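You operate a simulated robot arm through the tools that you are given. There is no shell and no other tool. Be economical: measure what you need, move in short steps, check, and stop when the job is done.

The job below is to be done with a simulated two-armed robot. You get a single attempt, and the scene is never put back.

TASK
Fetch the green cube and set it on the grey steel plate on the yellow bench top. Hold the small grey bucket on the yellow cabinet top steady with one hand and put the white-capped wooden block in it with the other. Take the banded black block on the upper tread and put it away in the inside of the tipping tray. Take the orange pad and put it on the upper tread. Turn the wall arm dial to 12 kg. The order is free. Set down upright: green cube.

It is judged by the outcome, as a careful person would: the job done as asked, and still so three seconds after it is handed in. It fails if anything else is knocked over, pushed out of place, dropped, spilled or broken.

THE ROBOT
Two 7-joint arms with fingered hands on one trunk, on a base that drives. Base frame: it is fixed to the floor where the robot stands at the start and does not move with it; the origin is under the middle of the robot, x ahead of it, y to its left, z up; the surface under the hand at the start is at about z = 860. Units: mm, rad, N and s.
The left shoulder is at the start at [30, 120, 1038], the right one opposite. With the tool pointing down near the work surface each hand reaches from about 300 to 700 mm from the robot's upright axis, wherever it stands, measured 20 degrees to its own side. Places, roughly: banded black block (6x3x3 cm) [2700, -3900, 400]; green cube (5x5x5 cm) [500, 0, 900]; inside of the tipping tray [-4700, 3700, 1000]; orange pad (9x4x3 cm) [6900, -1800, 900]; small grey bucket (18x18x14 cm) [4000, -3600, 1100]; steel plate [-1250, 2750, 750]; upper tread [2600, -3700, 400]; wall arm dial [5800, -2900, 1000]; white-capped wooden block (8x5x5 cm) [2500, -3800, 400]. Payload 4 kg a hand.
Tool frame (each hand has its own): the origin (TCP) lies between the finger pads and is the grasp point; the fingertips stand 19 mm ahead of it; z points along the fingers, y is the line along which they close. The gripper opens to 120 mm. The gripper's body begins 53 mm behind the TCP. The gripper is a hand of 3 fingers: y runs from the thumb to the fingers, the wrist lies at [0, 0, -219] in the tool frame, and closing takes about 1.5 s.
Orientation is that of the tool frame in the base frame, as [roll, pitch, yaw] about the fixed x, y, z axes, in that order (R = Rz(yaw) Ry(pitch) Rx(roll)). With the fingers straight down and closing along the base's y, the tool's x points along the base's -x, its y along +y and its z along -z.

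THE INTERFACE
- The arms move only by the tool servo_tool. It takes "left_steps", "right_steps" or both (then of equal length, played together; a hand with none holds still); each is text: rows parted by semicolons, each of 7 numbers parted by spaces: the shift along the base's x, y, z in mm, then the turn, a rotation vector about the base's x, y, z in rad, then the opening, from 0 (shut) to 1 (fully open). In form: x y z rx ry rz fingers; .... A call has 1 to 8 rows; each row is the pose to reach, as a shift and turn from the pose commanded when the call began. Rows are played at 5 a second. More than 50 mm and 0.15 rad between two rows, or a gripper value outside its range, and nothing of the call is played. Where a pose cannot be reached the arm comes as near as it can. A force on the tool above 40 N (or 10 N above the force at the start of the call, whichever is more), or a blocked arm, ends the call early, and 0.2 s more pass. Each finger travels about 72 mm/s and halts on what it meets, pressing with about 22 N; the grip force reading is that of the motor and also rises with nothing between the fingers. The clock runs only during rows and for 0.2 s after the last one: add rows that repeat a pose to give the fingers time. It gives the time, the measured TCP pose, the force on the tool (base axes), the opening and the grip force at its end, in the units of the frame above (readings bear some noise), with the torque about the TCP (base axes, N m) and any sound that the robot's microphone picked up.
- Cameras (640 x 400 px; columns grow to the right, rows downward): "scene" is now at [55.4, -7, 1581.3]; the picture's right is [-0.08, -1.00, 0.00], its down [-0.79, 0.06, -0.62] and it looks along [0.61, -0.05, -0.79] (base axes); focal length 260 px, centre (320, 200). "left" rides on the left gripper at [-66, -4, -79] in its tool frame; the picture's right is [0.05, -1.00, 0.00], its down [0.76, 0.04, -0.64] and it looks along [0.64, 0.03, 0.77] (tool axes); focal length 251 px, centre (320, 200). "right" rides on the right gripper at [66, -4, -79] in its tool frame; the picture's right is [0.05, 1.00, 0.00], its down [-0.76, 0.04, -0.64] and it looks along [-0.64, 0.04, 0.77] (tool axes); focal length 251 px, centre (320, 200). There is no depth. A picture from a camera that has moved, and an enlarged one, comes with that camera's place and axes in the base frame and with its lens.
- snapshot(camera): a new picture of that camera. The clock stands still meanwhile.
- move_column(by): slides the trunk up (or, below 0, down) by that many mm; the arms and the scene camera ride with it, the base frame stays. It gives what a move gives, with no picture.
- roll_base(legs): drives the robot by 1 to 6 legs, each [ahead, turn to the left] in mm and rad, along the robot's own axes; the way and the turn of a leg run together, so that a leg with both is an arc; at most 1500 mm and 3.142 rad a leg. The arms and the cameras ride along, it lands a little off, and it stops where it bumps. It gives what a move gives.
- hand_shape(shape, hand): the hand has 3 fingers and takes this shape, open, in about a second: jaw (thumb against the fingers, like two jaws); tri (thumb and two fingers); tip (a fingertip pinch); poke (one finger out to press); point (the index stretched); flat (the hand flat); cup (the hand cupped); fist (a fist). The gripper value then closes the fingers along that shape, each until it touches; the sizes above hold for jaw. It gives what a move gives, with no picture.
- head_to(pan, tilt): turns the head with the scene camera to pan (to the left, within 2.094 rad either way) and tilt (down, from -0.506 to 1.204), counted from straight ahead of the robot. It gives what a move gives.
- enlarge(camera, box): a new picture of the part [left, top, right, bottom] of that camera's present view, enlarged. The clock stands still meanwhile.
- finish_job(): hands the job in; it is judged then, once.

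Go step by step. Nothing tells you exact positions but the pictures and the camera data: compare them with the known pose of the tool, close in by small moves and look again before you grip or let go. The budget is 165 turns and 118 pictures, counting those below and the enlarged ones. Unless the task says otherwise, let go and move clear before handing in.

The tools are called as a command line: name --argument value ..., lists and objects as JSON in quotes. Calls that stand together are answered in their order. servo_tool: Moves the arms, as the interface text tells. Its arguments: {"type":"object","properties":{"left_steps":{"type":"string"},"right_steps":{"type":"string"}},"required":[]} The other tools are called the same way: move_column (by) slides the trunk up or down; hand_shape (shape, hand) gives the hand a shape; roll_base (legs) drives the base; head_to (pan, tilt) turns the head that bears the scene camera; snapshot (camera) takes a picture; enlarge (camera, box) takes an enlarged picture of a part of a camera's view; finish_job () hands the job in.

At the start:

```text
time: 0.0
left_tool_pos: [472.8, 229.6, 1149.8]
left_tcp_rot: [3.14, 0.0, -3.141]
left_contact_force: [0.3, -1.2, -0.2]
left_ft_torque: [-0.01, -0.02, -0.02]
left_opening: 120.0
left_finger_force: 0.1
left_shape: jaw
right_tool_pos: [418.2, -153.4, 1166.0]
right_tcp_rot: [3.141, 0.0, -3.14]
right_contact_force: [-0.2, -0.1, -0.3]
right_ft_torque: [0.0, -0.02, 0.02]
right_opening: 120.0
right_finger_force: 0.2
right_shape: jaw
trunk travel left (down, up): [-250.0, 290.0]
robot x, y, heading: [-1.8, 0.3, 0.001]
head pan, tilt: [-0.082, 0.908]
```

scene: 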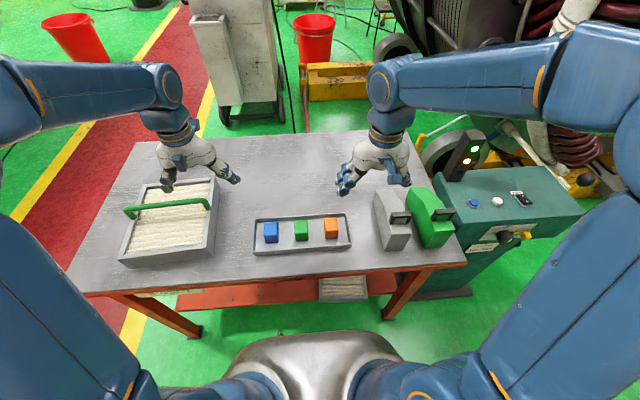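
right: 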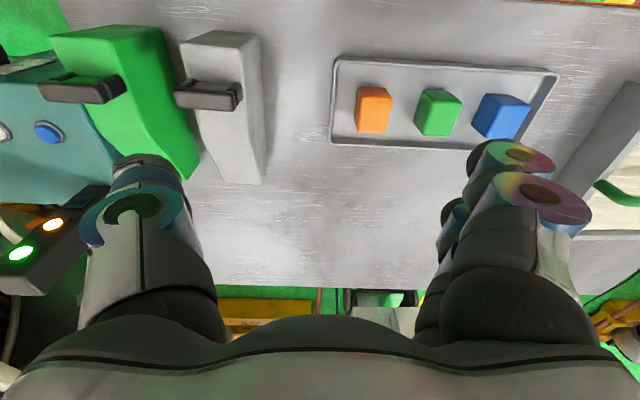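
left: 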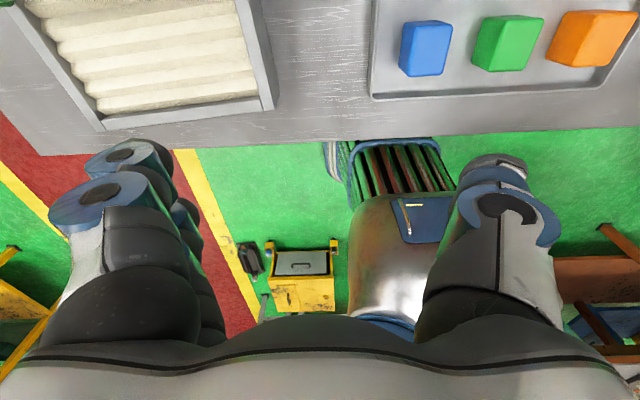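

The green cube sits in the tray at roughly [478, 20, 888], between the blue and orange cubes. I'll bring the right hand above it and move the left hand a bit aside.

servo_tool --right_steps "10 29 -20 0 0 0 0.8;20 58 -40 0 0 0 0.8;30 87 -65 0 0 0 0.8;40 116 -90 0 0 0 0.8;50 145 -115 0 0 0 0.8;59 173 -140 0 0 0 0.8;59 173 -160 0 0 0 0.8;59 173 -160 0 0 0 0.8" --left_steps "0 20 0 0 0 0 1;0 40 0 0 0 0 1;0 60 0 0 0 0 1;0 80 0 0 0 0 1;0 100 0 0 0 0 1;0 120 0 0 0 0 1;0 120 0 0 0 0 1;0 120 0 0 0 0 1"

snapshot --camera "right"

snapshot --camera "scene"

```text
time: 1.8
left_tool_pos: [473.5, 350.6, 1148.7]
left_tcp_rot: [3.142, -0.001, -3.138]
left_contact_force: [0.0, 0.0, -0.4]
left_ft_torque: [0.02, 0.0, -0.01]
left_opening: 120.1
left_finger_force: 0.1
left_shape: jaw
right_tool_pos: [477.7, 21.9, 1006.8]
right_tcp_rot: [-3.141, 0.001, -3.141]
right_contact_force: [-0.4, 0.3, -0.2]
right_ft_torque: [-0.01, -0.02, -0.02]
right_opening: 96.1
right_finger_force: 0.1
right_shape: jaw
trunk travel left (down, up): [-250.0, 290.0]
robot x, y, heading: [-0.4, -2.8, 0.002]
head pan, tilt: [-0.082, 0.908]
```

```text
114 pictures are left
camera right: at [411.9, 17.9, 1085.8], right [-0.06, 1.0, 0.0], down [0.76, 0.04, 0.64], along [0.64, 0.04, -0.77], focal length 251 px, centre (320, 200)
```

right: 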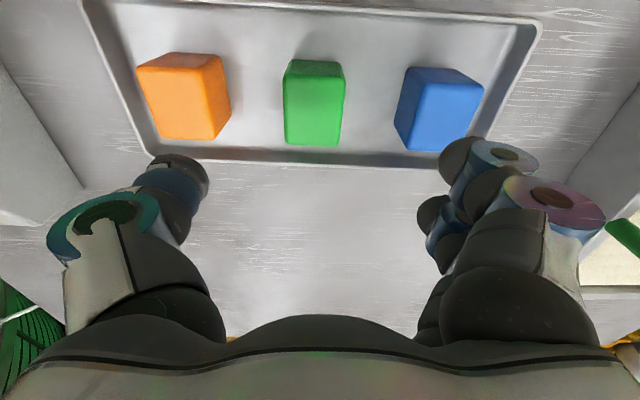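

```text
113 pictures are left
camera scene: at [55.5, -6.2, 1581.3], right [-0.08, -1.0, 0.0], down [-0.79, 0.06, -0.62], along [0.61, -0.05, -0.79], focal length 260 px, centre (320, 200)
```

scene: 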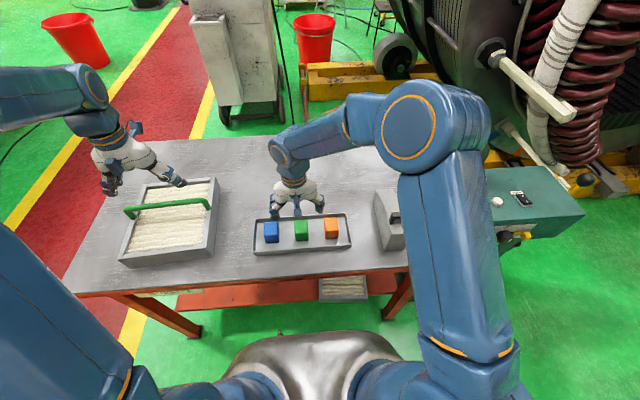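

The fingers are thick for the gaps between the cubes, so I'll turn the hand by 90° to close along x, staying above the low tray rim.

servo_tool --right_steps "0 -4 0 0 0 0.14 1;0 -4 0 0 0 0.28 1;0 -4 0 0 0 0.42 1;0 -4 0 0 0 0.56 1;0 -4 0 0 0 0.70 1;0 -4 0 0 0 0.84 1;0 -4 0 0 0 0.98 1;0 -4 0 0 0 1.12 1"

servo_tool --right_steps "0 0 0 0 0 0.15 0.8;0 0 0 0 0 0.3 0.8;0 0 0 0 0 0.45 0.8;0 0 -20 0 0 0.45 0.8;0 0 -40 0 0 0.45 0.8;0 0 -40 0 0 0.45 0.8"

snapshot --camera "right"

enlarge --camera "scene" --box '[220, 120, 420, 280]'

```text
time: 3.6
left_tool_pos: [472.7, 350.4, 1149.2]
left_tcp_rot: [3.141, 0.0, -3.141]
left_contact_force: [-0.6, 0.4, 0.1]
left_ft_torque: [0.03, 0.02, 0.0]
left_opening: 119.9
left_finger_force: 0.0
left_shape: jaw
right_tool_pos: [476.4, 16.3, 1006.3]
right_tcp_rot: [3.14, -0.001, -2.015]
right_contact_force: [0.0, 0.7, 0.5]
right_ft_torque: [0.0, -0.03, 0.02]
right_opening: 119.8
right_finger_force: 0.1
right_shape: jaw
trunk travel left (down, up): [-250.0, 290.0]
robot x, y, heading: [-0.6, -1.6, -0.002]
head pan, tilt: [-0.082, 0.908]
```

```text
time: 5.0
left_tool_pos: [472.5, 350.7, 1149.9]
left_tcp_rot: [-3.141, -0.001, -3.14]
left_contact_force: [0.6, 0.3, 0.3]
left_ft_torque: [0.02, 0.02, -0.02]
left_opening: 120.0
left_finger_force: 0.0
left_shape: jaw
right_tool_pos: [476.9, 16.3, 966.6]
right_tcp_rot: [-3.141, 0.001, -1.57]
right_contact_force: [0.5, -0.4, 0.0]
right_ft_torque: [0.0, 0.04, 0.04]
right_opening: 96.3
right_finger_force: 0.0
right_shape: jaw
trunk travel left (down, up): [-250.0, 290.0]
robot x, y, heading: [-2.2, 0.4, 0.002]
head pan, tilt: [-0.082, 0.908]
```

```text
112 pictures are left
camera right: at [480.2, -49.3, 1045.2], right [-1.0, -0.06, 0.0], down [-0.04, 0.76, 0.64], along [-0.04, 0.64, -0.77], focal length 251 px, centre (320, 200)
```

right: 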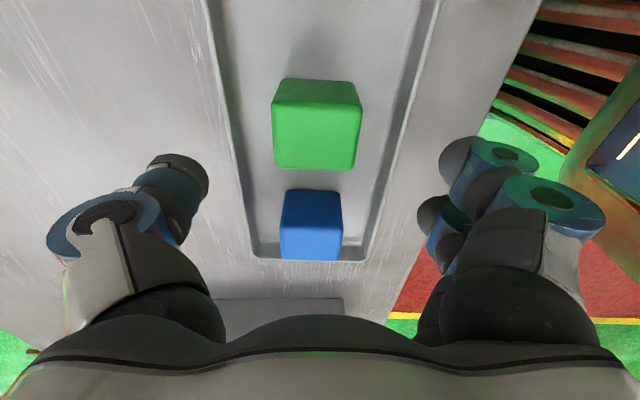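

```text
2.50 times, centred on (320, 200) of scene
camera zoom: at [55.4, -6.9, 1581.3], right [-0.08, -1.0, 0.0], down [-0.79, 0.06, -0.62], along [0.61, -0.05, -0.79], focal length 649 px, centre (320, 200)
```

zoom: 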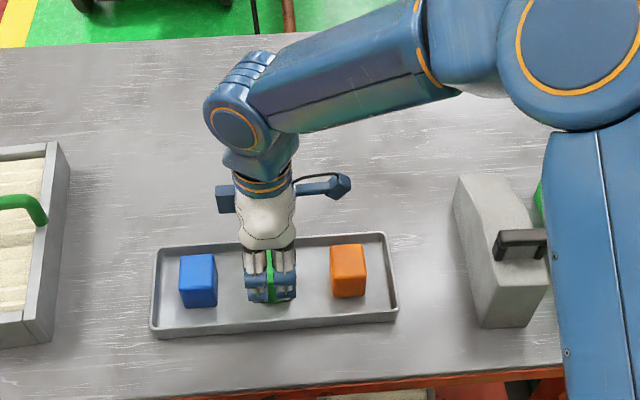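

The hand is centred over the green cube, so I'll descend to about z 896 and close.

servo_tool --right_steps "0 0 -25 0 0 0 0.8;0 0 -50 0 0 0 0.8;0 0 -70 0 0 0 0.8;0 0 -70 0 0 0 0.8;0 0 -70 0 0 0 0.2;0 0 -70 0 0 0 0.2;0 0 -70 0 0 0 0.2;0 0 -70 0 0 0 0.2"

servo_tool --right_steps "0 0 0 0 0 0 0.2;0 0 0 0 0 0 0.2;0 0 0 0 0 0 0.2"

snapshot --camera "right"

```text
time: 6.0
left_tool_pos: [472.2, 347.9, 1150.1]
left_tcp_rot: [3.141, 0.0, -3.139]
left_contact_force: [0.0, 0.4, -0.3]
left_ft_torque: [0.01, 0.03, 0.02]
left_opening: 119.9
left_finger_force: 0.1
left_shape: jaw
right_tool_pos: [481.8, 19.0, 904.3]
right_tcp_rot: [-3.129, 0.003, -1.571]
right_contact_force: [-1.3, -3.2, 25.1]
right_ft_torque: [-0.09, 1.23, 0.12]
right_opening: 95.7
right_finger_force: 0.1
right_shape: jaw
trunk travel left (down, up): [-250.0, 290.0]
robot x, y, heading: [-2.1, 0.3, 0.002]
head pan, tilt: [-0.082, 0.908]
stopped in row 4 (right hand): the force on the tool passed its limit at 41 N (the readings are from after the stop); the commanded pose is now the measured one
```

```text
time: 6.8
left_tool_pos: [471.5, 349.5, 1150.1]
left_tcp_rot: [3.141, 0.002, -3.14]
left_contact_force: [-0.7, 0.2, -0.1]
left_ft_torque: [0.01, 0.01, 0.03]
left_opening: 119.9
left_finger_force: 0.0
left_shape: jaw
right_tool_pos: [481.4, 19.9, 904.6]
right_tcp_rot: [-3.13, 0.006, -1.571]
right_contact_force: [-7.2, -3.5, 20.1]
right_ft_torque: [-0.15, 0.95, 0.07]
right_opening: 85.5
right_finger_force: 21.8
right_shape: jaw
trunk travel left (down, up): [-250.0, 290.0]
robot x, y, heading: [-2.6, -1.9, -0.002]
head pan, tilt: [-0.082, 0.908]
stopped in row 3 (right hand): the force on the tool passed its limit at 41 N (the readings are from after the stop); the commanded pose is now the measured one
```

```text
110 pictures are left
camera right: at [483.7, -47.0, 984.0], right [-1.0, -0.05, -0.01], down [-0.05, 0.76, 0.65], along [-0.03, 0.65, -0.76], focal length 251 px, centre (320, 200)
```

right: 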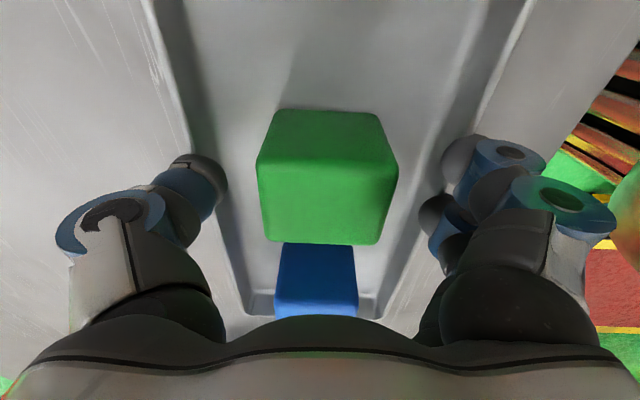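

The finger backs met the tray rim. I'll rise, narrow the opening so the fingers go down inside the rim, recentre, and try again slightly higher.

servo_tool --right_steps "0 0 15 0 0 0 0.7;-2 -2 25 0 0 0 0.62;-3 -4 25 -0.01 -0.006 0 0.62;-3 -4 25 -0.01 -0.006 0 0.62;-3 -4 25 -0.01 -0.006 0 0.62"

snapshot --camera "right"

```text
time: 8.0
left_tool_pos: [473.0, 350.6, 1150.1]
left_tcp_rot: [3.141, 0.0, -3.14]
left_contact_force: [-0.8, -0.2, 0.2]
left_ft_torque: [0.0, -0.01, 0.01]
left_opening: 120.0
left_finger_force: 0.2
left_shape: jaw
right_tool_pos: [479.6, 15.9, 928.1]
right_tcp_rot: [-3.125, -0.005, -1.571]
right_contact_force: [1.0, -0.3, -6.4]
right_ft_torque: [0.04, 0.03, -0.01]
right_opening: 88.1
right_finger_force: 22.1
right_shape: jaw
trunk travel left (down, up): [-250.0, 290.0]
robot x, y, heading: [1.2, 2.2, 0.002]
head pan, tilt: [-0.082, 0.908]
```

```text
109 pictures are left
camera right: at [481.6, -50.3, 1007.5], right [-1.0, -0.05, -0.02], down [-0.05, 0.77, 0.64], along [-0.02, 0.64, -0.77], focal length 251 px, centre (320, 200)
```

right: 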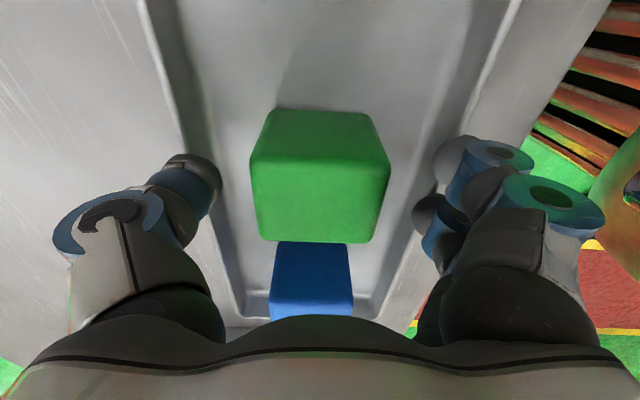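

The fingers actually closed on the tray's outer sides and lifted it about 2 cm with the cubes. I'll lower it straight back to where it was, release, and rise.

servo_tool --right_steps "1 1 -8 0.005 0.003 0 0.62;2 2 -15 0.01 0.006 0 0.62;3 4 -20 0.01 0.006 0 0.62;3 4 -23 0.01 0.006 0 0.62;3 4 -23 0.01 0.006 0 0.7;3 4 -23 0.01 0.006 0 0.8;3 4 -23 0.01 0.006 0 0.8"

snapshot --camera "right"

enlarge --camera "scene" --box '[220, 120, 420, 280]'

```text
time: 9.6
left_tool_pos: [472.5, 349.2, 1149.1]
left_tcp_rot: [-3.14, 0.0, -3.139]
left_contact_force: [0.5, 0.1, 0.2]
left_ft_torque: [-0.01, -0.02, 0.0]
left_opening: 119.7
left_finger_force: 0.0
left_shape: jaw
right_tool_pos: [483.5, 20.0, 906.3]
right_tcp_rot: [-3.127, 0.005, -1.57]
right_contact_force: [4.4, 0.3, 12.6]
right_ft_torque: [-0.03, 0.65, 0.04]
right_opening: 93.6
right_finger_force: 0.1
right_shape: jaw
trunk travel left (down, up): [-250.0, 290.0]
robot x, y, heading: [-1.5, -1.2, 0.002]
head pan, tilt: [-0.082, 0.908]
```

```text
108 pictures are left
camera right: at [486.1, -46.8, 985.2], right [-1.0, -0.05, -0.01], down [-0.05, 0.76, 0.65], along [-0.02, 0.65, -0.76], focal length 251 px, centre (320, 200)
```

right: 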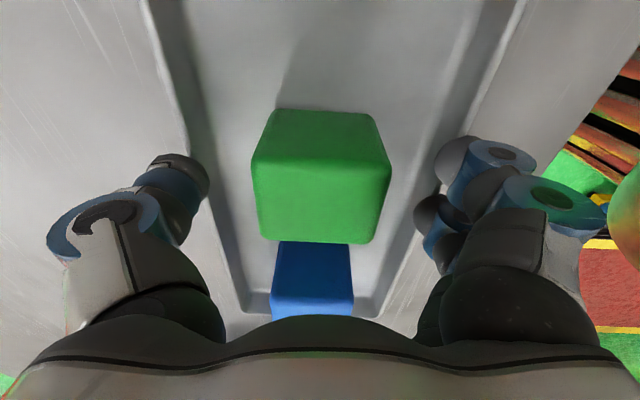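

```text
2.50 times, centred on (320, 200) of scene
camera zoom: at [55.2, -7.0, 1581.4], right [-0.08, -1.0, 0.0], down [-0.79, 0.06, -0.62], along [0.61, -0.05, -0.79], focal length 649 px, centre (320, 200)
```

zoom: 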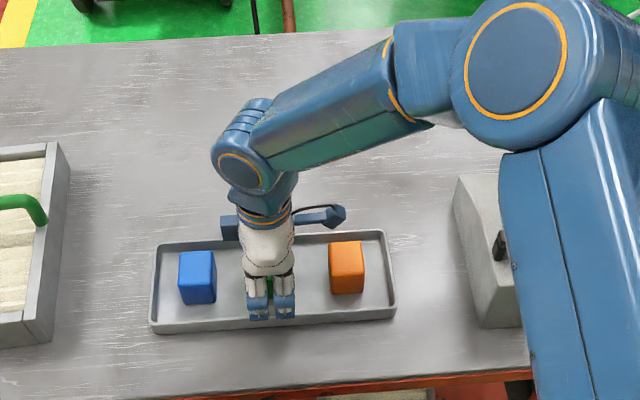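

The tray is back down, only a few mm off. I'll rise, narrow the opening, and grip the cube's upper half with the fingertips staying above the rim.

servo_tool --right_steps "0 0 20 0 0 0 0.85;0 0 40 0 0 0 0.85;0 -2 40 0 0 0 0.6;0 -2 40 0 0 0 0.6;0 -2 40 0 0 0 0.6;0 -2 20 0 0 0 0.6;0 -2 5 0 0 0 0.6;0 -2 5 0 0 0 0.6"

servo_tool --right_steps "0 0 0 0 0 0 0.2;0 0 0 0 0 0 0.2;0 0 0 0 0 0 0.2;0 0 0 0 0 0 0.2"

snapshot --camera "right"

```text
time: 11.4
left_tool_pos: [472.1, 350.6, 1150.0]
left_tcp_rot: [-3.141, -0.001, -3.14]
left_contact_force: [0.6, -0.6, -0.1]
left_ft_torque: [-0.02, 0.0, 0.03]
left_opening: 119.8
left_finger_force: 0.1
left_shape: jaw
right_tool_pos: [482.3, 17.1, 910.7]
right_tcp_rot: [-3.131, 0.006, -1.57]
right_contact_force: [0.1, 0.5, 0.1]
right_ft_torque: [-0.01, -0.02, -0.01]
right_opening: 72.5
right_finger_force: 0.0
right_shape: jaw
trunk travel left (down, up): [-250.0, 290.0]
robot x, y, heading: [0.7, 3.3, 0.001]
head pan, tilt: [-0.082, 0.908]
```

```text
time: 12.4
left_tool_pos: [472.6, 351.6, 1150.2]
left_tcp_rot: [3.14, -0.001, -3.14]
left_contact_force: [-0.2, -0.1, -0.1]
left_ft_torque: [0.0, -0.01, 0.0]
left_opening: 120.0
left_finger_force: 0.0
left_shape: jaw
right_tool_pos: [482.2, 17.0, 910.9]
right_tcp_rot: [-3.131, 0.005, -1.57]
right_contact_force: [-0.5, 0.3, -0.9]
right_ft_torque: [0.01, -0.01, -0.01]
right_opening: 44.2
right_finger_force: 22.4
right_shape: jaw
trunk travel left (down, up): [-250.0, 290.0]
robot x, y, heading: [0.9, -0.4, 0.002]
head pan, tilt: [-0.082, 0.908]
```

```text
106 pictures are left
camera right: at [484.0, -49.5, 989.2], right [-1.0, -0.05, -0.01], down [-0.05, 0.76, 0.65], along [-0.03, 0.65, -0.76], focal length 251 px, centre (320, 200)
```

right: 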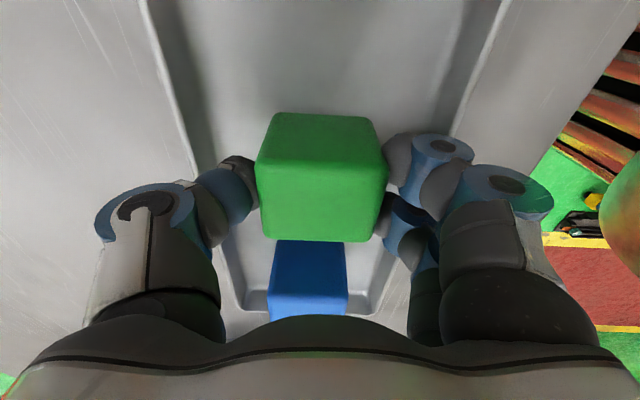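

The cube is gripped. I'll lift it and check, then look toward the yellow bench.

servo_tool --right_steps "0 0 30 0 0 0 0.2;0 0 70 0 0 0 0.2;0 0 115 0 0 0 0.2;0 0 160 0 0 0 0.2;0 0 200 0 0 0 0.2;0 0 200 0 0 0 0.2"

snapshot --camera "right"

head_to --pan 1.6 --tilt 0.45

snapshot --camera "scene"

```text
time: 13.8
left_tool_pos: [473.2, 351.5, 1149.7]
left_tcp_rot: [-3.14, -0.002, -3.139]
left_contact_force: [-0.3, 0.4, -0.1]
left_ft_torque: [-0.02, -0.02, 0.03]
left_opening: 120.1
left_finger_force: 0.0
left_shape: jaw
right_tool_pos: [486.2, 19.0, 1108.9]
right_tcp_rot: [-3.131, 0.006, -1.572]
right_contact_force: [0.0, 0.0, -0.2]
right_ft_torque: [-0.01, -0.02, -0.02]
right_opening: 44.2
right_finger_force: 22.1
right_shape: jaw
trunk travel left (down, up): [-250.0, 290.0]
robot x, y, heading: [-3.5, 1.2, 0.001]
head pan, tilt: [-0.082, 0.908]
```

```text
105 pictures are left
camera right: at [488.3, -47.5, 1188.7], right [-1.0, -0.05, -0.01], down [-0.05, 0.76, 0.65], along [-0.03, 0.65, -0.76], focal length 251 px, centre (320, 200)
```

right: 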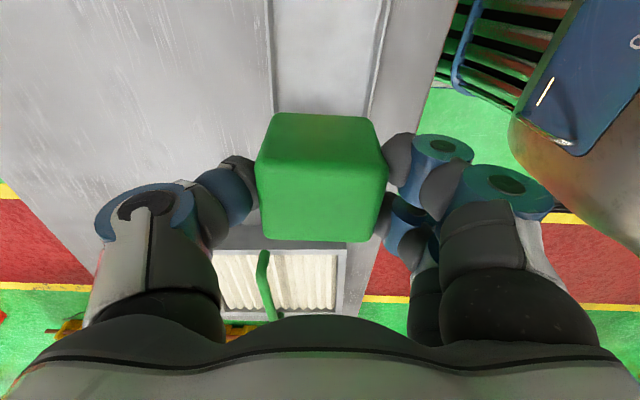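

```text
time: 15.5
left_tool_pos: [470.7, 350.8, 1149.6]
left_tcp_rot: [3.141, -0.002, -3.141]
left_contact_force: [-0.1, 0.1, -0.1]
left_ft_torque: [0.05, 0.01, 0.02]
left_opening: 119.7
left_finger_force: 0.2
left_shape: jaw
right_tool_pos: [485.3, 18.6, 1109.4]
right_tcp_rot: [-3.132, 0.005, -1.571]
right_contact_force: [0.7, 0.1, -0.6]
right_ft_torque: [-0.03, -0.04, 0.02]
right_opening: 44.2
right_finger_force: 22.6
right_shape: jaw
trunk travel left (down, up): [-250.0, 290.0]
robot x, y, heading: [2.1, 3.8, 0.002]
head pan, tilt: [1.6, 0.45]
```

```text
104 pictures are left
camera scene: at [-21.9, 91.0, 1620.2], right [1.0, 0.03, 0.0], down [0.01, -0.44, -0.9], along [-0.03, 0.9, -0.44], focal length 260 px, centre (320, 200)
```

scene: 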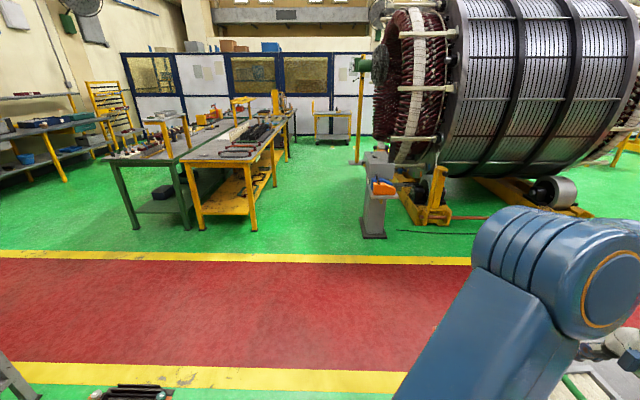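

The yellow bench stands beyond the red lane with its near edge around y≈2750. I'll check behind to the left before backing off.

head_to --pan 2.09 --tilt 0.7

snapshot --camera "scene"

```text
time: 16.4
left_tool_pos: [473.6, 350.4, 1149.9]
left_tcp_rot: [-3.141, -0.001, -3.14]
left_contact_force: [-0.7, 0.4, -0.7]
left_ft_torque: [0.02, 0.01, 0.01]
left_opening: 119.6
left_finger_force: 0.0
left_shape: jaw
right_tool_pos: [486.4, 19.5, 1110.7]
right_tcp_rot: [-3.131, 0.004, -1.571]
right_contact_force: [0.3, 0.3, -0.4]
right_ft_torque: [0.03, -0.01, -0.01]
right_opening: 44.0
right_finger_force: 22.4
right_shape: jaw
trunk travel left (down, up): [-250.0, 290.0]
robot x, y, heading: [3.4, -1.0, 0.002]
head pan, tilt: [2.089, 0.7]
```

```text
103 pictures are left
camera scene: at [-61.3, 73.0, 1598.0], right [0.87, 0.49, 0.0], down [0.32, -0.56, -0.77], along [-0.38, 0.66, -0.64], focal length 260 px, centre (320, 200)
```

scene: 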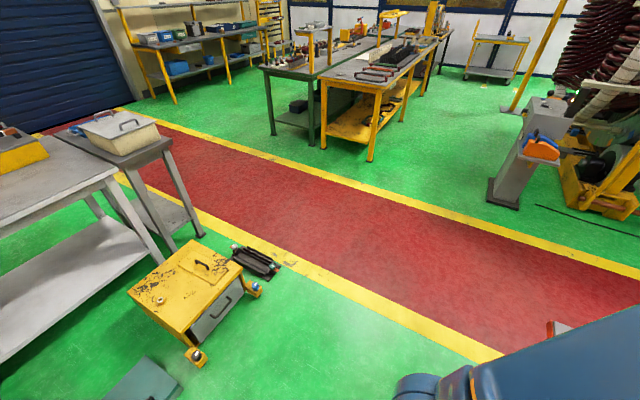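

A low yellow cabinet stands at about [-1100, 700]; I'll keep to its right. Backing 250, turning left and driving to the red lane.

roll_base --legs '[[-250, 0], [0, 1.57], [1300, 0], [0, 0.75], [500, 0]]'

head_to --pan -0.3 --tilt 0.6

snapshot --camera "scene"

```text
time: 20.4
left_tool_pos: [-176.8, 583.5, 1148.8]
left_tcp_rot: [-3.138, 0.0, -2.32]
left_contact_force: [-1.0, 1.3, -0.4]
left_ft_torque: [-0.04, -0.04, 0.03]
left_opening: 120.2
left_finger_force: 0.0
left_shape: jaw
right_tool_pos: [74.7, 368.5, 1108.2]
right_tcp_rot: [-3.133, -0.003, -0.748]
right_contact_force: [-1.5, 0.4, -1.7]
right_ft_torque: [-0.07, -0.04, -0.01]
right_opening: 43.6
right_finger_force: 21.9
right_shape: jaw
trunk travel left (down, up): [-250.0, 290.0]
robot x, y, heading: [-199.0, -45.0, 0.848]
head pan, tilt: [2.089, 0.7]
stopped in leg 2: the robot was blocked; the commanded pose is now the measured one
```

```text
time: 22.6
left_tool_pos: [-175.3, 581.1, 1149.9]
left_tcp_rot: [-3.141, 0.001, -2.319]
left_contact_force: [0.6, 0.2, -0.1]
left_ft_torque: [-0.01, -0.03, 0.0]
left_opening: 120.0
left_finger_force: 0.0
left_shape: jaw
right_tool_pos: [78.5, 364.6, 1110.1]
right_tcp_rot: [-3.13, 0.001, -0.748]
right_contact_force: [0.2, 0.6, 0.1]
right_ft_torque: [-0.03, 0.0, 0.0]
right_opening: 43.5
right_finger_force: 22.7
right_shape: jaw
trunk travel left (down, up): [-250.0, 290.0]
robot x, y, heading: [-200.4, -46.7, 0.85]
head pan, tilt: [-0.3, 0.6]
```

```text
102 pictures are left
camera scene: at [-136.9, -15.1, 1606.6], right [0.52, -0.85, 0.0], down [-0.48, -0.29, -0.82], along [0.7, 0.43, -0.57], focal length 260 px, centre (320, 200)
```

scene: 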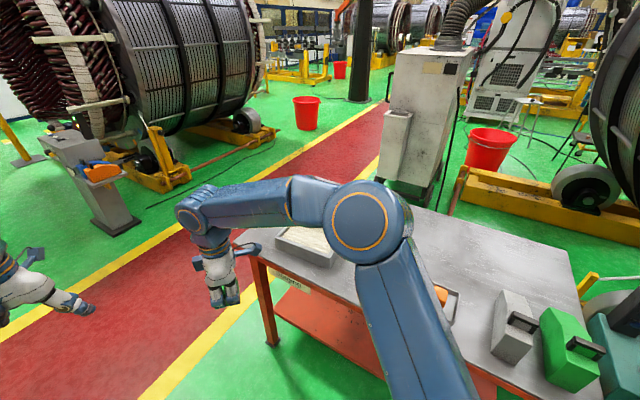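

The turn was blocked at heading 0.85. I'll look around the base for what it met.

head_to --pan 2.09 --tilt 1.0

snapshot --camera "scene"

head_to --pan -2.09 --tilt 1.0

snapshot --camera "scene"

```text
time: 24.8
left_tool_pos: [-173.5, 581.0, 1150.5]
left_tcp_rot: [-3.141, 0.0, -2.319]
left_contact_force: [1.0, -0.4, 0.3]
left_ft_torque: [-0.05, 0.0, 0.0]
left_opening: 120.1
left_finger_force: 0.1
left_shape: jaw
right_tool_pos: [78.2, 364.5, 1110.1]
right_tcp_rot: [-3.131, 0.002, -0.748]
right_contact_force: [-0.1, -0.2, -0.5]
right_ft_torque: [0.0, 0.01, -0.03]
right_opening: 43.5
right_finger_force: 22.0
right_shape: jaw
trunk travel left (down, up): [-250.0, 290.0]
robot x, y, heading: [-199.4, -45.2, 0.842]
head pan, tilt: [2.089, 1.0]
```

```text
101 pictures are left
camera scene: at [-280.6, -46.7, 1574.6], right [0.21, 0.98, 0.0], down [0.82, -0.17, -0.54], along [-0.53, 0.11, -0.84], focal length 260 px, centre (320, 200)
```

scene: 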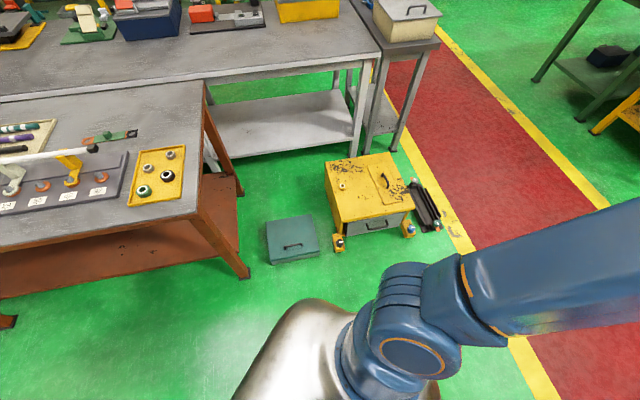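

```text
time: 28.2
left_tool_pos: [-173.7, 579.1, 1150.6]
left_tcp_rot: [-3.141, 0.003, -2.321]
left_contact_force: [0.2, -0.1, -0.7]
left_ft_torque: [-0.04, 0.02, -0.02]
left_opening: 120.1
left_finger_force: 0.1
left_shape: jaw
right_tool_pos: [76.0, 364.7, 1109.5]
right_tcp_rot: [-3.132, 0.003, -0.75]
right_contact_force: [0.8, -0.3, -0.4]
right_ft_torque: [-0.02, 0.03, -0.03]
right_opening: 43.5
right_finger_force: 22.1
right_shape: jaw
trunk travel left (down, up): [-250.0, 290.0]
robot x, y, heading: [-196.8, -46.9, 0.849]
head pan, tilt: [-2.089, 1.0]
```

```text
100 pictures are left
camera scene: at [-190.0, -127.0, 1574.6], right [-0.95, -0.32, 0.0], down [-0.27, 0.8, -0.54], along [0.17, -0.51, -0.84], focal length 260 px, centre (320, 200)
```

scene: 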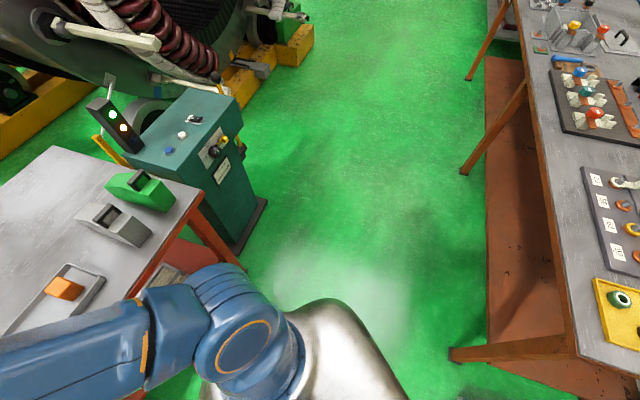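

Nothing obvious touches the base (tables are about 0.5 m off). I'll retry with a small turn to see whether it is really blocked.

roll_base --legs '[[0, 0.3]]'

```text
time: 29.5
left_tool_pos: [-355.2, 563.9, 1150.4]
left_tcp_rot: [-3.139, 0.002, -2.024]
left_contact_force: [-0.3, -0.4, 1.0]
left_ft_torque: [0.02, -0.03, -0.01]
left_opening: 120.0
left_finger_force: 0.1
left_shape: jaw
right_tool_pos: [-52.9, 431.3, 1109.4]
right_tcp_rot: [-3.132, 0.003, -0.454]
right_contact_force: [0.4, 0.5, -0.8]
right_ft_torque: [-0.03, -0.02, 0.0]
right_opening: 43.5
right_finger_force: 22.1
right_shape: jaw
trunk travel left (down, up): [-250.0, 290.0]
robot x, y, heading: [-176.8, -53.0, 1.147]
head pan, tilt: [-2.089, 1.0]
```

It turns freely now. Completing the turn toward +y and driving on.

roll_base --legs '[[0, 0.42], [600, 0]]'

```text
time: 34.1
left_tool_pos: [-574.5, 1025.6, 1150.9]
left_tcp_rot: [-3.139, 0.001, -1.617]
left_contact_force: [0.6, 0.5, 0.5]
left_ft_torque: [0.02, 0.0, -0.02]
left_opening: 120.0
left_finger_force: 0.0
left_shape: jaw
right_tool_pos: [-244.6, 1024.1, 1108.8]
right_tcp_rot: [-3.13, 0.003, -0.046]
right_contact_force: [0.1, 0.7, -1.5]
right_ft_torque: [0.03, -0.01, -0.01]
right_opening: 43.5
right_finger_force: 21.7
right_shape: jaw
trunk travel left (down, up): [-250.0, 290.0]
robot x, y, heading: [-157.5, 532.3, 1.554]
head pan, tilt: [-2.089, 1.0]
```

The way ahead is clear. I'll drive up the lane and over in front of the bench.

roll_base --legs '[[700, 0], [0, 1.05], [1250, 0], [0, -1.03]]'

head_to --pan 0 --tilt 0.6

snapshot --camera "scene"

```text
time: 39.6
left_tool_pos: [-773.1, 1382.0, 1149.5]
left_tcp_rot: [-3.135, 0.0, -0.989]
left_contact_force: [-1.2, -0.2, -0.3]
left_ft_torque: [0.01, -0.04, 0.0]
left_opening: 120.0
left_finger_force: 0.1
left_shape: jaw
right_tool_pos: [-505.3, 1575.4, 1111.7]
right_tcp_rot: [-3.129, 0.0, 0.582]
right_contact_force: [-1.5, 0.0, -0.9]
right_ft_torque: [0.03, -0.06, -0.02]
right_opening: 43.0
right_finger_force: 22.3
right_shape: jaw
trunk travel left (down, up): [-250.0, 290.0]
robot x, y, heading: [-105.8, 1250.4, 2.206]
head pan, tilt: [-2.089, 1.0]
stopped in leg 2: the robot was blocked; the commanded pose is now the measured one
```

```text
time: 41.6
left_tool_pos: [-770.0, 1382.8, 1150.6]
left_tcp_rot: [-3.138, 0.002, -0.988]
left_contact_force: [0.5, 0.2, 0.1]
left_ft_torque: [-0.01, 0.02, -0.04]
left_opening: 119.7
left_finger_force: 0.0
left_shape: jaw
right_tool_pos: [-502.5, 1576.6, 1110.3]
right_tcp_rot: [-3.129, 0.003, 0.583]
right_contact_force: [-0.4, 0.4, -0.4]
right_ft_torque: [0.0, -0.02, 0.0]
right_opening: 43.1
right_finger_force: 22.3
right_shape: jaw
trunk travel left (down, up): [-250.0, 290.0]
robot x, y, heading: [-107.6, 1252.7, 2.213]
head pan, tilt: [0.0, 0.6]
```

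```text
99 pictures are left
camera scene: at [-147.5, 1304.6, 1606.6], right [0.8, 0.59, 0.0], down [0.34, -0.46, -0.82], along [-0.49, 0.66, -0.57], focal length 260 px, centre (320, 200)
```

scene: 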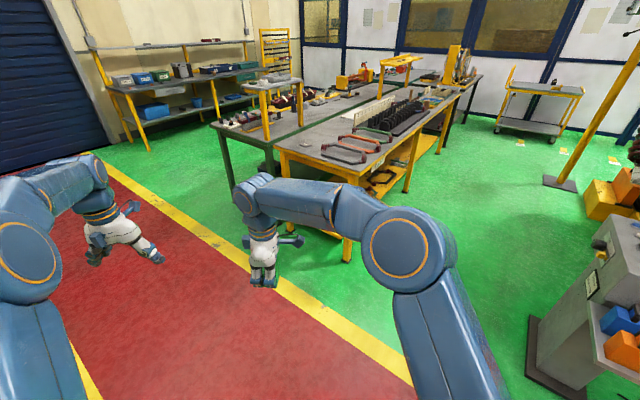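

Blocked again in the open, so large turns seem to trip it; I'll use smaller turn legs. First a closer look at the bench top.

enlarge --camera "scene" --box '[240, 60, 480, 210]'

roll_base --legs '[[0, 0.4], [1200, 0], [0, -0.4], [0, -0.4], [0, -0.24]]'

snapshot --camera "scene"

```text
2.67 times, centred on (360, 135) of scene
camera zoom: at [-147.5, 1304.6, 1606.6], right [0.8, 0.59, 0.0], down [0.34, -0.46, -0.82], along [-0.49, 0.66, -0.57], focal length 692 px, centre (213, 373)
```

zoom: 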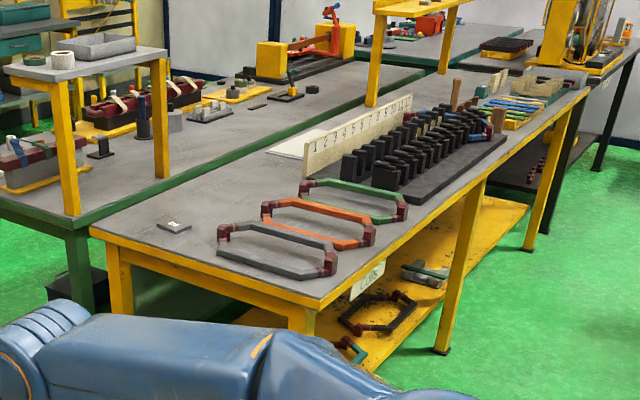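

```text
time: 43.4
left_tool_pos: [-774.7, 1117.1, 1149.7]
left_tcp_rot: [-3.137, 0.002, -0.593]
left_contact_force: [-0.7, -1.1, -0.8]
left_ft_torque: [0.01, 0.01, 0.0]
left_opening: 120.2
left_finger_force: 0.1
left_shape: jaw
right_tool_pos: [-601.2, 1399.7, 1110.0]
right_tcp_rot: [-3.131, -0.001, 0.976]
right_contact_force: [-0.5, -0.4, -2.3]
right_ft_torque: [0.02, -0.05, -0.02]
right_opening: 42.9
right_finger_force: 22.3
right_shape: jaw
trunk travel left (down, up): [-250.0, 290.0]
robot x, y, heading: [-91.9, 1278.2, 2.61]
head pan, tilt: [0.0, 0.6]
stopped in leg 2: the robot was blocked; the commanded pose is now the measured one
```

```text
97 pictures are left
camera scene: at [-153.9, 1310.3, 1606.5], right [0.51, 0.86, 0.0], down [0.49, -0.28, -0.82], along [-0.71, 0.42, -0.57], focal length 260 px, centre (320, 200)
```

scene: 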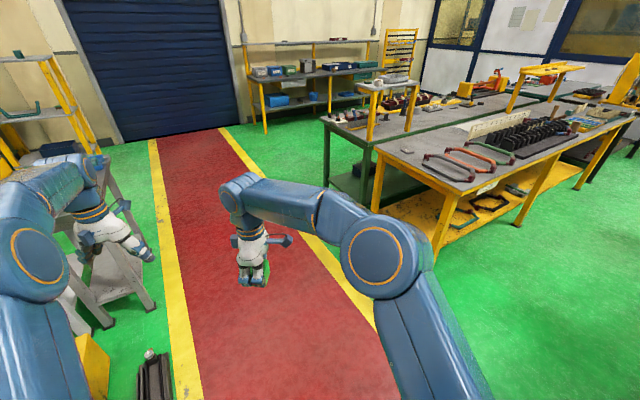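

The hands have drifted to the left relative to the body with each turn, which may be what trips the drive. I'll bring both hands back to neutral positions before the next leg.

servo_tool --right_steps "28 28 0 0 0 0 0.2;57 57 0 0 0 0 0.2;85 86 0 0 0 0 0.2;114 115 0 0 0 0 0.2;142 143 0 0 0 0 0.2;170 172 0 0 0 0 0.2;199 201 0 0 0 0 0.2;199 201 0 0 0 0 0.2" --left_steps "20 14 0 0 0 0 1;41 27 0 0 0 0 1;62 41 0 0 0 0 1;83 54 0 0 0 0 1;104 68 0 0 0 0 1;124 81 0 0 0 0 1;145 95 0 0 0 0 1;145 95 0 0 0 0 1"

roll_base --legs '[[300, 0]]'

```text
time: 45.2
left_tool_pos: [-628.5, 1214.1, 1152.4]
left_tcp_rot: [-3.138, 0.001, -0.594]
left_contact_force: [0.1, 0.2, 0.8]
left_ft_torque: [0.02, 0.01, 0.02]
left_opening: 119.9
left_finger_force: 0.0
left_shape: jaw
right_tool_pos: [-401.1, 1604.5, 1110.5]
right_tcp_rot: [-3.132, 0.001, 0.974]
right_contact_force: [0.4, -0.3, -0.6]
right_ft_torque: [0.04, -0.04, 0.0]
right_opening: 43.0
right_finger_force: 21.8
right_shape: jaw
trunk travel left (down, up): [-250.0, 290.0]
robot x, y, heading: [-94.7, 1278.3, 2.61]
head pan, tilt: [0.0, 0.6]
```

```text
time: 47.2
left_tool_pos: [-883.2, 1366.3, 1152.4]
left_tcp_rot: [-3.138, 0.001, -0.597]
left_contact_force: [0.1, 0.4, -0.3]
left_ft_torque: [-0.02, -0.02, -0.05]
left_opening: 119.8
left_finger_force: 0.1
left_shape: jaw
right_tool_pos: [-654.1, 1755.7, 1109.6]
right_tcp_rot: [-3.134, 0.002, 0.973]
right_contact_force: [-0.3, -1.0, -1.2]
right_ft_torque: [-0.02, -0.04, 0.03]
right_opening: 42.9
right_finger_force: 22.4
right_shape: jaw
trunk travel left (down, up): [-250.0, 290.0]
robot x, y, heading: [-348.1, 1428.8, 2.61]
head pan, tilt: [0.0, 0.6]
```

Driving works now. Continuing to a spot in front of the bench and turning to face it in small turns.

roll_base --legs '[[1100, 0], [0, -0.35]]'

roll_base --legs '[[0, -0.35]]'

roll_base --legs '[[0, -0.33]]'

snapshot --camera "scene"

```text
time: 53.9
left_tool_pos: [-1800.5, 2104.8, 1153.4]
left_tcp_rot: [-3.139, 0.005, -0.95]
left_contact_force: [-0.7, 0.0, -0.5]
left_ft_torque: [-0.02, 0.0, 0.02]
left_opening: 119.9
left_finger_force: 0.1
left_shape: jaw
right_tool_pos: [-1451.0, 2391.6, 1110.9]
right_tcp_rot: [-3.13, 0.002, 0.619]
right_contact_force: [0.6, -0.1, -0.5]
right_ft_torque: [0.01, -0.03, -0.01]
right_opening: 43.3
right_finger_force: 21.9
right_shape: jaw
trunk travel left (down, up): [-250.0, 290.0]
robot x, y, heading: [-1296.3, 1963.0, 2.254]
head pan, tilt: [0.0, 0.6]
```

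```text
time: 55.4
left_tool_pos: [-1719.0, 2276.6, 1153.3]
left_tcp_rot: [-3.138, 0.003, -1.307]
left_contact_force: [-0.3, 0.2, 0.5]
left_ft_torque: [-0.03, 0.05, -0.03]
left_opening: 120.0
left_finger_force: 0.1
left_shape: jaw
right_tool_pos: [-1292.9, 2423.5, 1110.0]
right_tcp_rot: [-3.129, 0.003, 0.264]
right_contact_force: [1.7, 0.1, -1.2]
right_ft_torque: [0.02, 0.02, -0.01]
right_opening: 43.3
right_finger_force: 22.1
right_shape: jaw
trunk travel left (down, up): [-250.0, 290.0]
robot x, y, heading: [-1318.2, 1960.1, 1.895]
head pan, tilt: [0.0, 0.6]
```

```text
time: 56.8
left_tool_pos: [-1596.4, 2388.7, 1154.3]
left_tcp_rot: [-3.139, 0.003, -1.634]
left_contact_force: [-0.4, -0.3, 0.1]
left_ft_torque: [0.02, 0.02, 0.01]
left_opening: 119.9
left_finger_force: 0.1
left_shape: jaw
right_tool_pos: [-1144.7, 2389.8, 1110.7]
right_tcp_rot: [-3.131, 0.0, -0.063]
right_contact_force: [0.5, 0.0, -1.1]
right_ft_torque: [0.02, 0.03, -0.03]
right_opening: 43.0
right_finger_force: 21.6
right_shape: jaw
trunk travel left (down, up): [-250.0, 290.0]
robot x, y, heading: [-1344.0, 1960.4, 1.557]
head pan, tilt: [0.0, 0.6]
```

```text
96 pictures are left
camera scene: at [-1340.3, 2028.2, 1606.6], right [1.0, -0.01, 0.0], down [-0.01, -0.57, -0.82], along [0.01, 0.82, -0.57], focal length 260 px, centre (320, 200)
```

scene: 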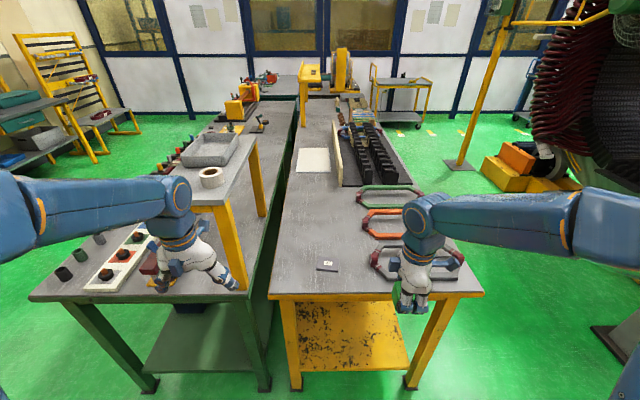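

The small plate on the bench is around [-1303, 2770]. A closer look.

enlarge --camera "scene" --box '[260, 220, 420, 320]'

```text
4.00 times, centred on (340, 270) of scene
camera zoom: at [-1340.3, 2028.2, 1606.6], right [1.0, -0.01, 0.0], down [-0.01, -0.57, -0.82], along [0.01, 0.82, -0.57], focal length 1038 px, centre (240, -80)
```

zoom: 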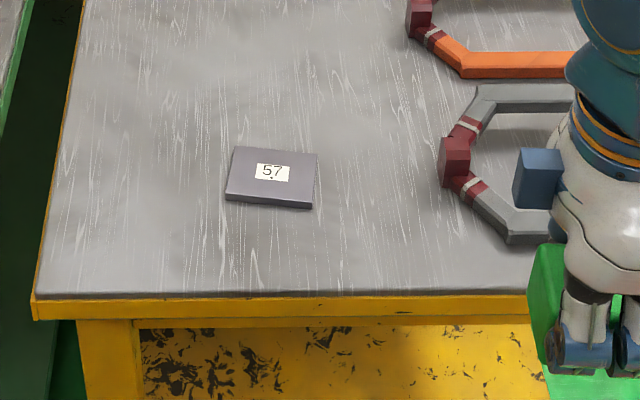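

The plate (about 95×75 mm) is centred near [-1299, 2771]. I'll drive 310 forward and lower the trunk by 100.

roll_base --legs '[[310, 0]]'

move_column --by -100

snapshot --camera "right"

snapshot --camera "scene"

```text
time: 58.1
left_tool_pos: [-1595.5, 2484.0, 1157.2]
left_tcp_rot: [-3.135, -0.018, -1.639]
left_contact_force: [1.0, -21.8, 10.9]
left_ft_torque: [2.73, 0.04, -0.34]
left_opening: 120.0
left_finger_force: 0.0
left_shape: jaw
right_tool_pos: [-1144.9, 2494.4, 1110.9]
right_tcp_rot: [-3.128, 0.004, -0.062]
right_contact_force: [0.0, 0.4, -0.8]
right_ft_torque: [-0.02, 0.0, -0.01]
right_opening: 43.4
right_finger_force: 22.2
right_shape: jaw
trunk travel left (down, up): [-250.0, 290.0]
robot x, y, heading: [-1344.2, 2067.3, 1.564]
head pan, tilt: [0.0, 0.6]
stopped in leg 1: the force on the tool passed its limit at 138 N (the readings are from after the stop); the commanded pose is now the measured one
```

```text
time: 58.5
left_tool_pos: [-1595.4, 2485.5, 1155.5]
left_tcp_rot: [-3.135, -0.005, -1.639]
left_contact_force: [2.9, -25.2, 13.2]
left_ft_torque: [3.26, 0.1, -0.42]
left_opening: 119.8
left_finger_force: 0.1
left_shape: jaw
right_tool_pos: [-1143.8, 2494.3, 1106.6]
right_tcp_rot: [-3.127, 0.004, -0.063]
right_contact_force: [-0.4, 0.0, -1.3]
right_ft_torque: [0.0, 0.0, 0.01]
right_opening: 42.9
right_finger_force: 21.3
right_shape: jaw
trunk travel left (down, up): [-245.0, 295.0]
robot x, y, heading: [-1346.1, 2068.0, 1.559]
head pan, tilt: [0.0, 0.6]
stopped: the force on the tool passed its limit at 49 N (the readings are from after the stop); the commanded pose is now the measured one
```

```text
94 pictures are left
camera right: at [-1078.1, 2492.7, 1184.5], right [-0.01, -1.0, -0.01], down [-0.76, 0.0, 0.65], along [-0.65, 0.02, -0.76], focal length 251 px, centre (320, 200)
```

right: 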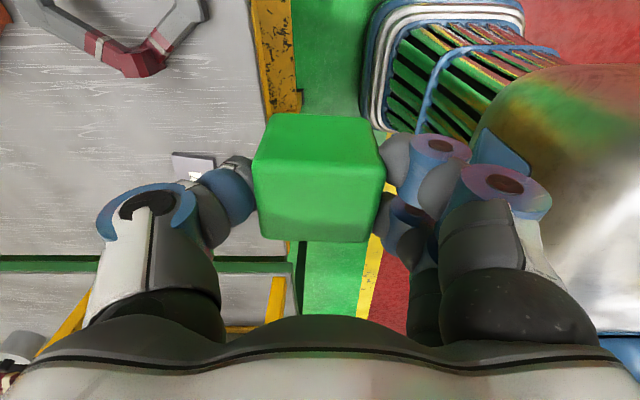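

```text
93 pictures are left
camera scene: at [-1338.9, 2129.5, 1601.4], right [1.0, -0.01, 0.0], down [-0.01, -0.56, -0.83], along [0.01, 0.83, -0.56], focal length 260 px, centre (320, 200)
```

scene: 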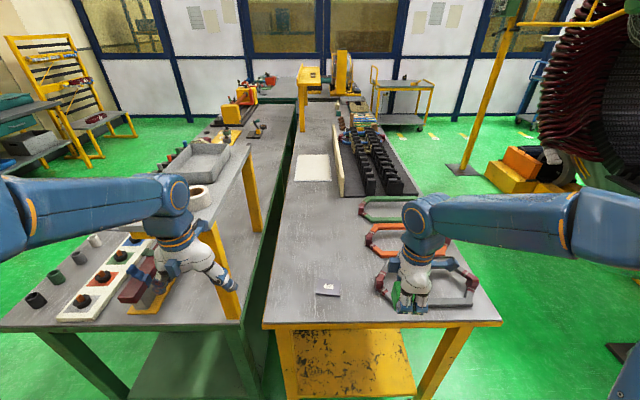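

The left hand bumped the raised yellow shelf on the neighbouring table. I'll back the left hand off, then up, and look whether anything there was moved.

servo_tool --left_steps "0 -40 0 0 0 0 1;0 -80 0 0 0 0 1;0 -120 0 0 0 0 1;0 -140 40 0 0 0 1;0 -140 80 0 0 0 1;0 -140 125 0 0 0 1;0 -140 170 0 0 0 1;0 -140 215 0 0 0 1"

servo_tool --left_steps "0 0 40 0 0 0 0.5;0 0 80 0 0 0 0.5;0 0 80 0 0 0 0.5"

snapshot --camera "scene"

```text
time: 60.3
left_tool_pos: [-1594.2, 2348.0, 1367.0]
left_tcp_rot: [-3.134, -0.009, -1.637]
left_contact_force: [0.3, -0.5, -0.2]
left_ft_torque: [0.01, 0.02, 0.02]
left_opening: 120.2
left_finger_force: 0.1
left_shape: jaw
right_tool_pos: [-1144.6, 2498.9, 1104.7]
right_tcp_rot: [-3.132, 0.002, -0.063]
right_contact_force: [0.3, 0.2, -0.6]
right_ft_torque: [-0.02, 0.01, -0.02]
right_opening: 42.9
right_finger_force: 22.5
right_shape: jaw
trunk travel left (down, up): [-245.0, 295.0]
robot x, y, heading: [-1337.3, 2070.1, 1.561]
head pan, tilt: [0.0, 0.6]
```

```text
time: 61.1
left_tool_pos: [-1595.3, 2349.4, 1446.2]
left_tcp_rot: [-3.134, -0.011, -1.636]
left_contact_force: [-0.1, 0.0, 0.4]
left_ft_torque: [0.01, -0.02, -0.01]
left_opening: 60.8
left_finger_force: 0.1
left_shape: jaw
right_tool_pos: [-1144.1, 2500.1, 1104.1]
right_tcp_rot: [-3.131, 0.003, -0.062]
right_contact_force: [-0.4, 0.0, -0.5]
right_ft_torque: [0.03, 0.02, 0.0]
right_opening: 43.1
right_finger_force: 21.7
right_shape: jaw
trunk travel left (down, up): [-245.0, 295.0]
robot x, y, heading: [-1342.2, 2067.4, 1.558]
head pan, tilt: [0.0, 0.6]
```

```text
92 pictures are left
camera scene: at [-1340.3, 2137.4, 1601.2], right [1.0, -0.01, 0.0], down [-0.01, -0.57, -0.82], along [0.01, 0.82, -0.57], focal length 260 px, centre (320, 200)
```

scene: 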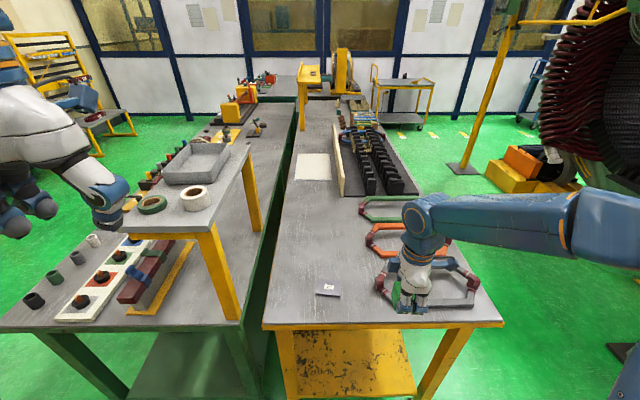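

Nothing was displaced. Driving 200 forward, then lowering the trunk.

roll_base --legs '[[195, 0]]'

move_column --by -95

snapshot --camera "scene"

```text
time: 62.6
left_tool_pos: [-1593.6, 2550.5, 1445.0]
left_tcp_rot: [-3.135, -0.01, -1.638]
left_contact_force: [-0.1, 0.3, -0.4]
left_ft_torque: [-0.03, 0.03, -0.03]
left_opening: 60.6
left_finger_force: 0.0
left_shape: jaw
right_tool_pos: [-1142.0, 2701.1, 1104.3]
right_tcp_rot: [-3.132, 0.003, -0.064]
right_contact_force: [-0.2, 0.8, -0.7]
right_ft_torque: [0.0, -0.01, -0.01]
right_opening: 43.0
right_finger_force: 22.0
right_shape: jaw
trunk travel left (down, up): [-245.0, 295.0]
robot x, y, heading: [-1338.6, 2273.1, 1.561]
head pan, tilt: [0.0, 0.6]
```

```text
time: 63.9
left_tool_pos: [-1592.2, 2549.0, 1350.1]
left_tcp_rot: [-3.133, -0.008, -1.638]
left_contact_force: [0.0, -0.3, 0.2]
left_ft_torque: [0.01, 0.01, 0.01]
left_opening: 60.3
left_finger_force: 0.0
left_shape: jaw
right_tool_pos: [-1143.4, 2700.1, 1008.6]
right_tcp_rot: [-3.13, 0.004, -0.063]
right_contact_force: [0.4, 0.1, 0.3]
right_ft_torque: [0.01, 0.01, -0.01]
right_opening: 42.8
right_finger_force: 22.2
right_shape: jaw
trunk travel left (down, up): [-150.0, 390.0]
robot x, y, heading: [-1335.4, 2272.4, 1.565]
head pan, tilt: [0.0, 0.6]
```

```text
91 pictures are left
camera scene: at [-1337.9, 2336.8, 1506.4], right [1.0, -0.01, 0.0], down [-0.01, -0.57, -0.82], along [0.01, 0.82, -0.57], focal length 260 px, centre (320, 200)
```

scene: 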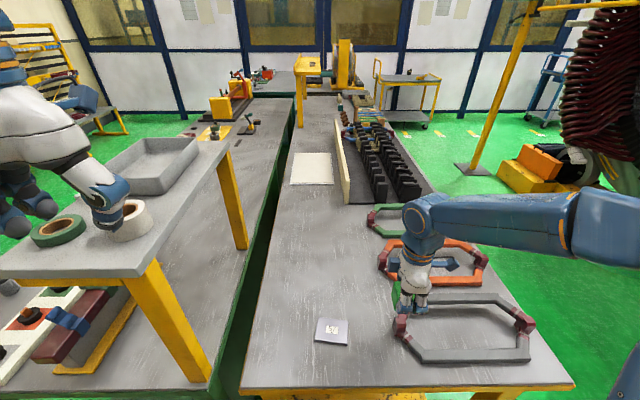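

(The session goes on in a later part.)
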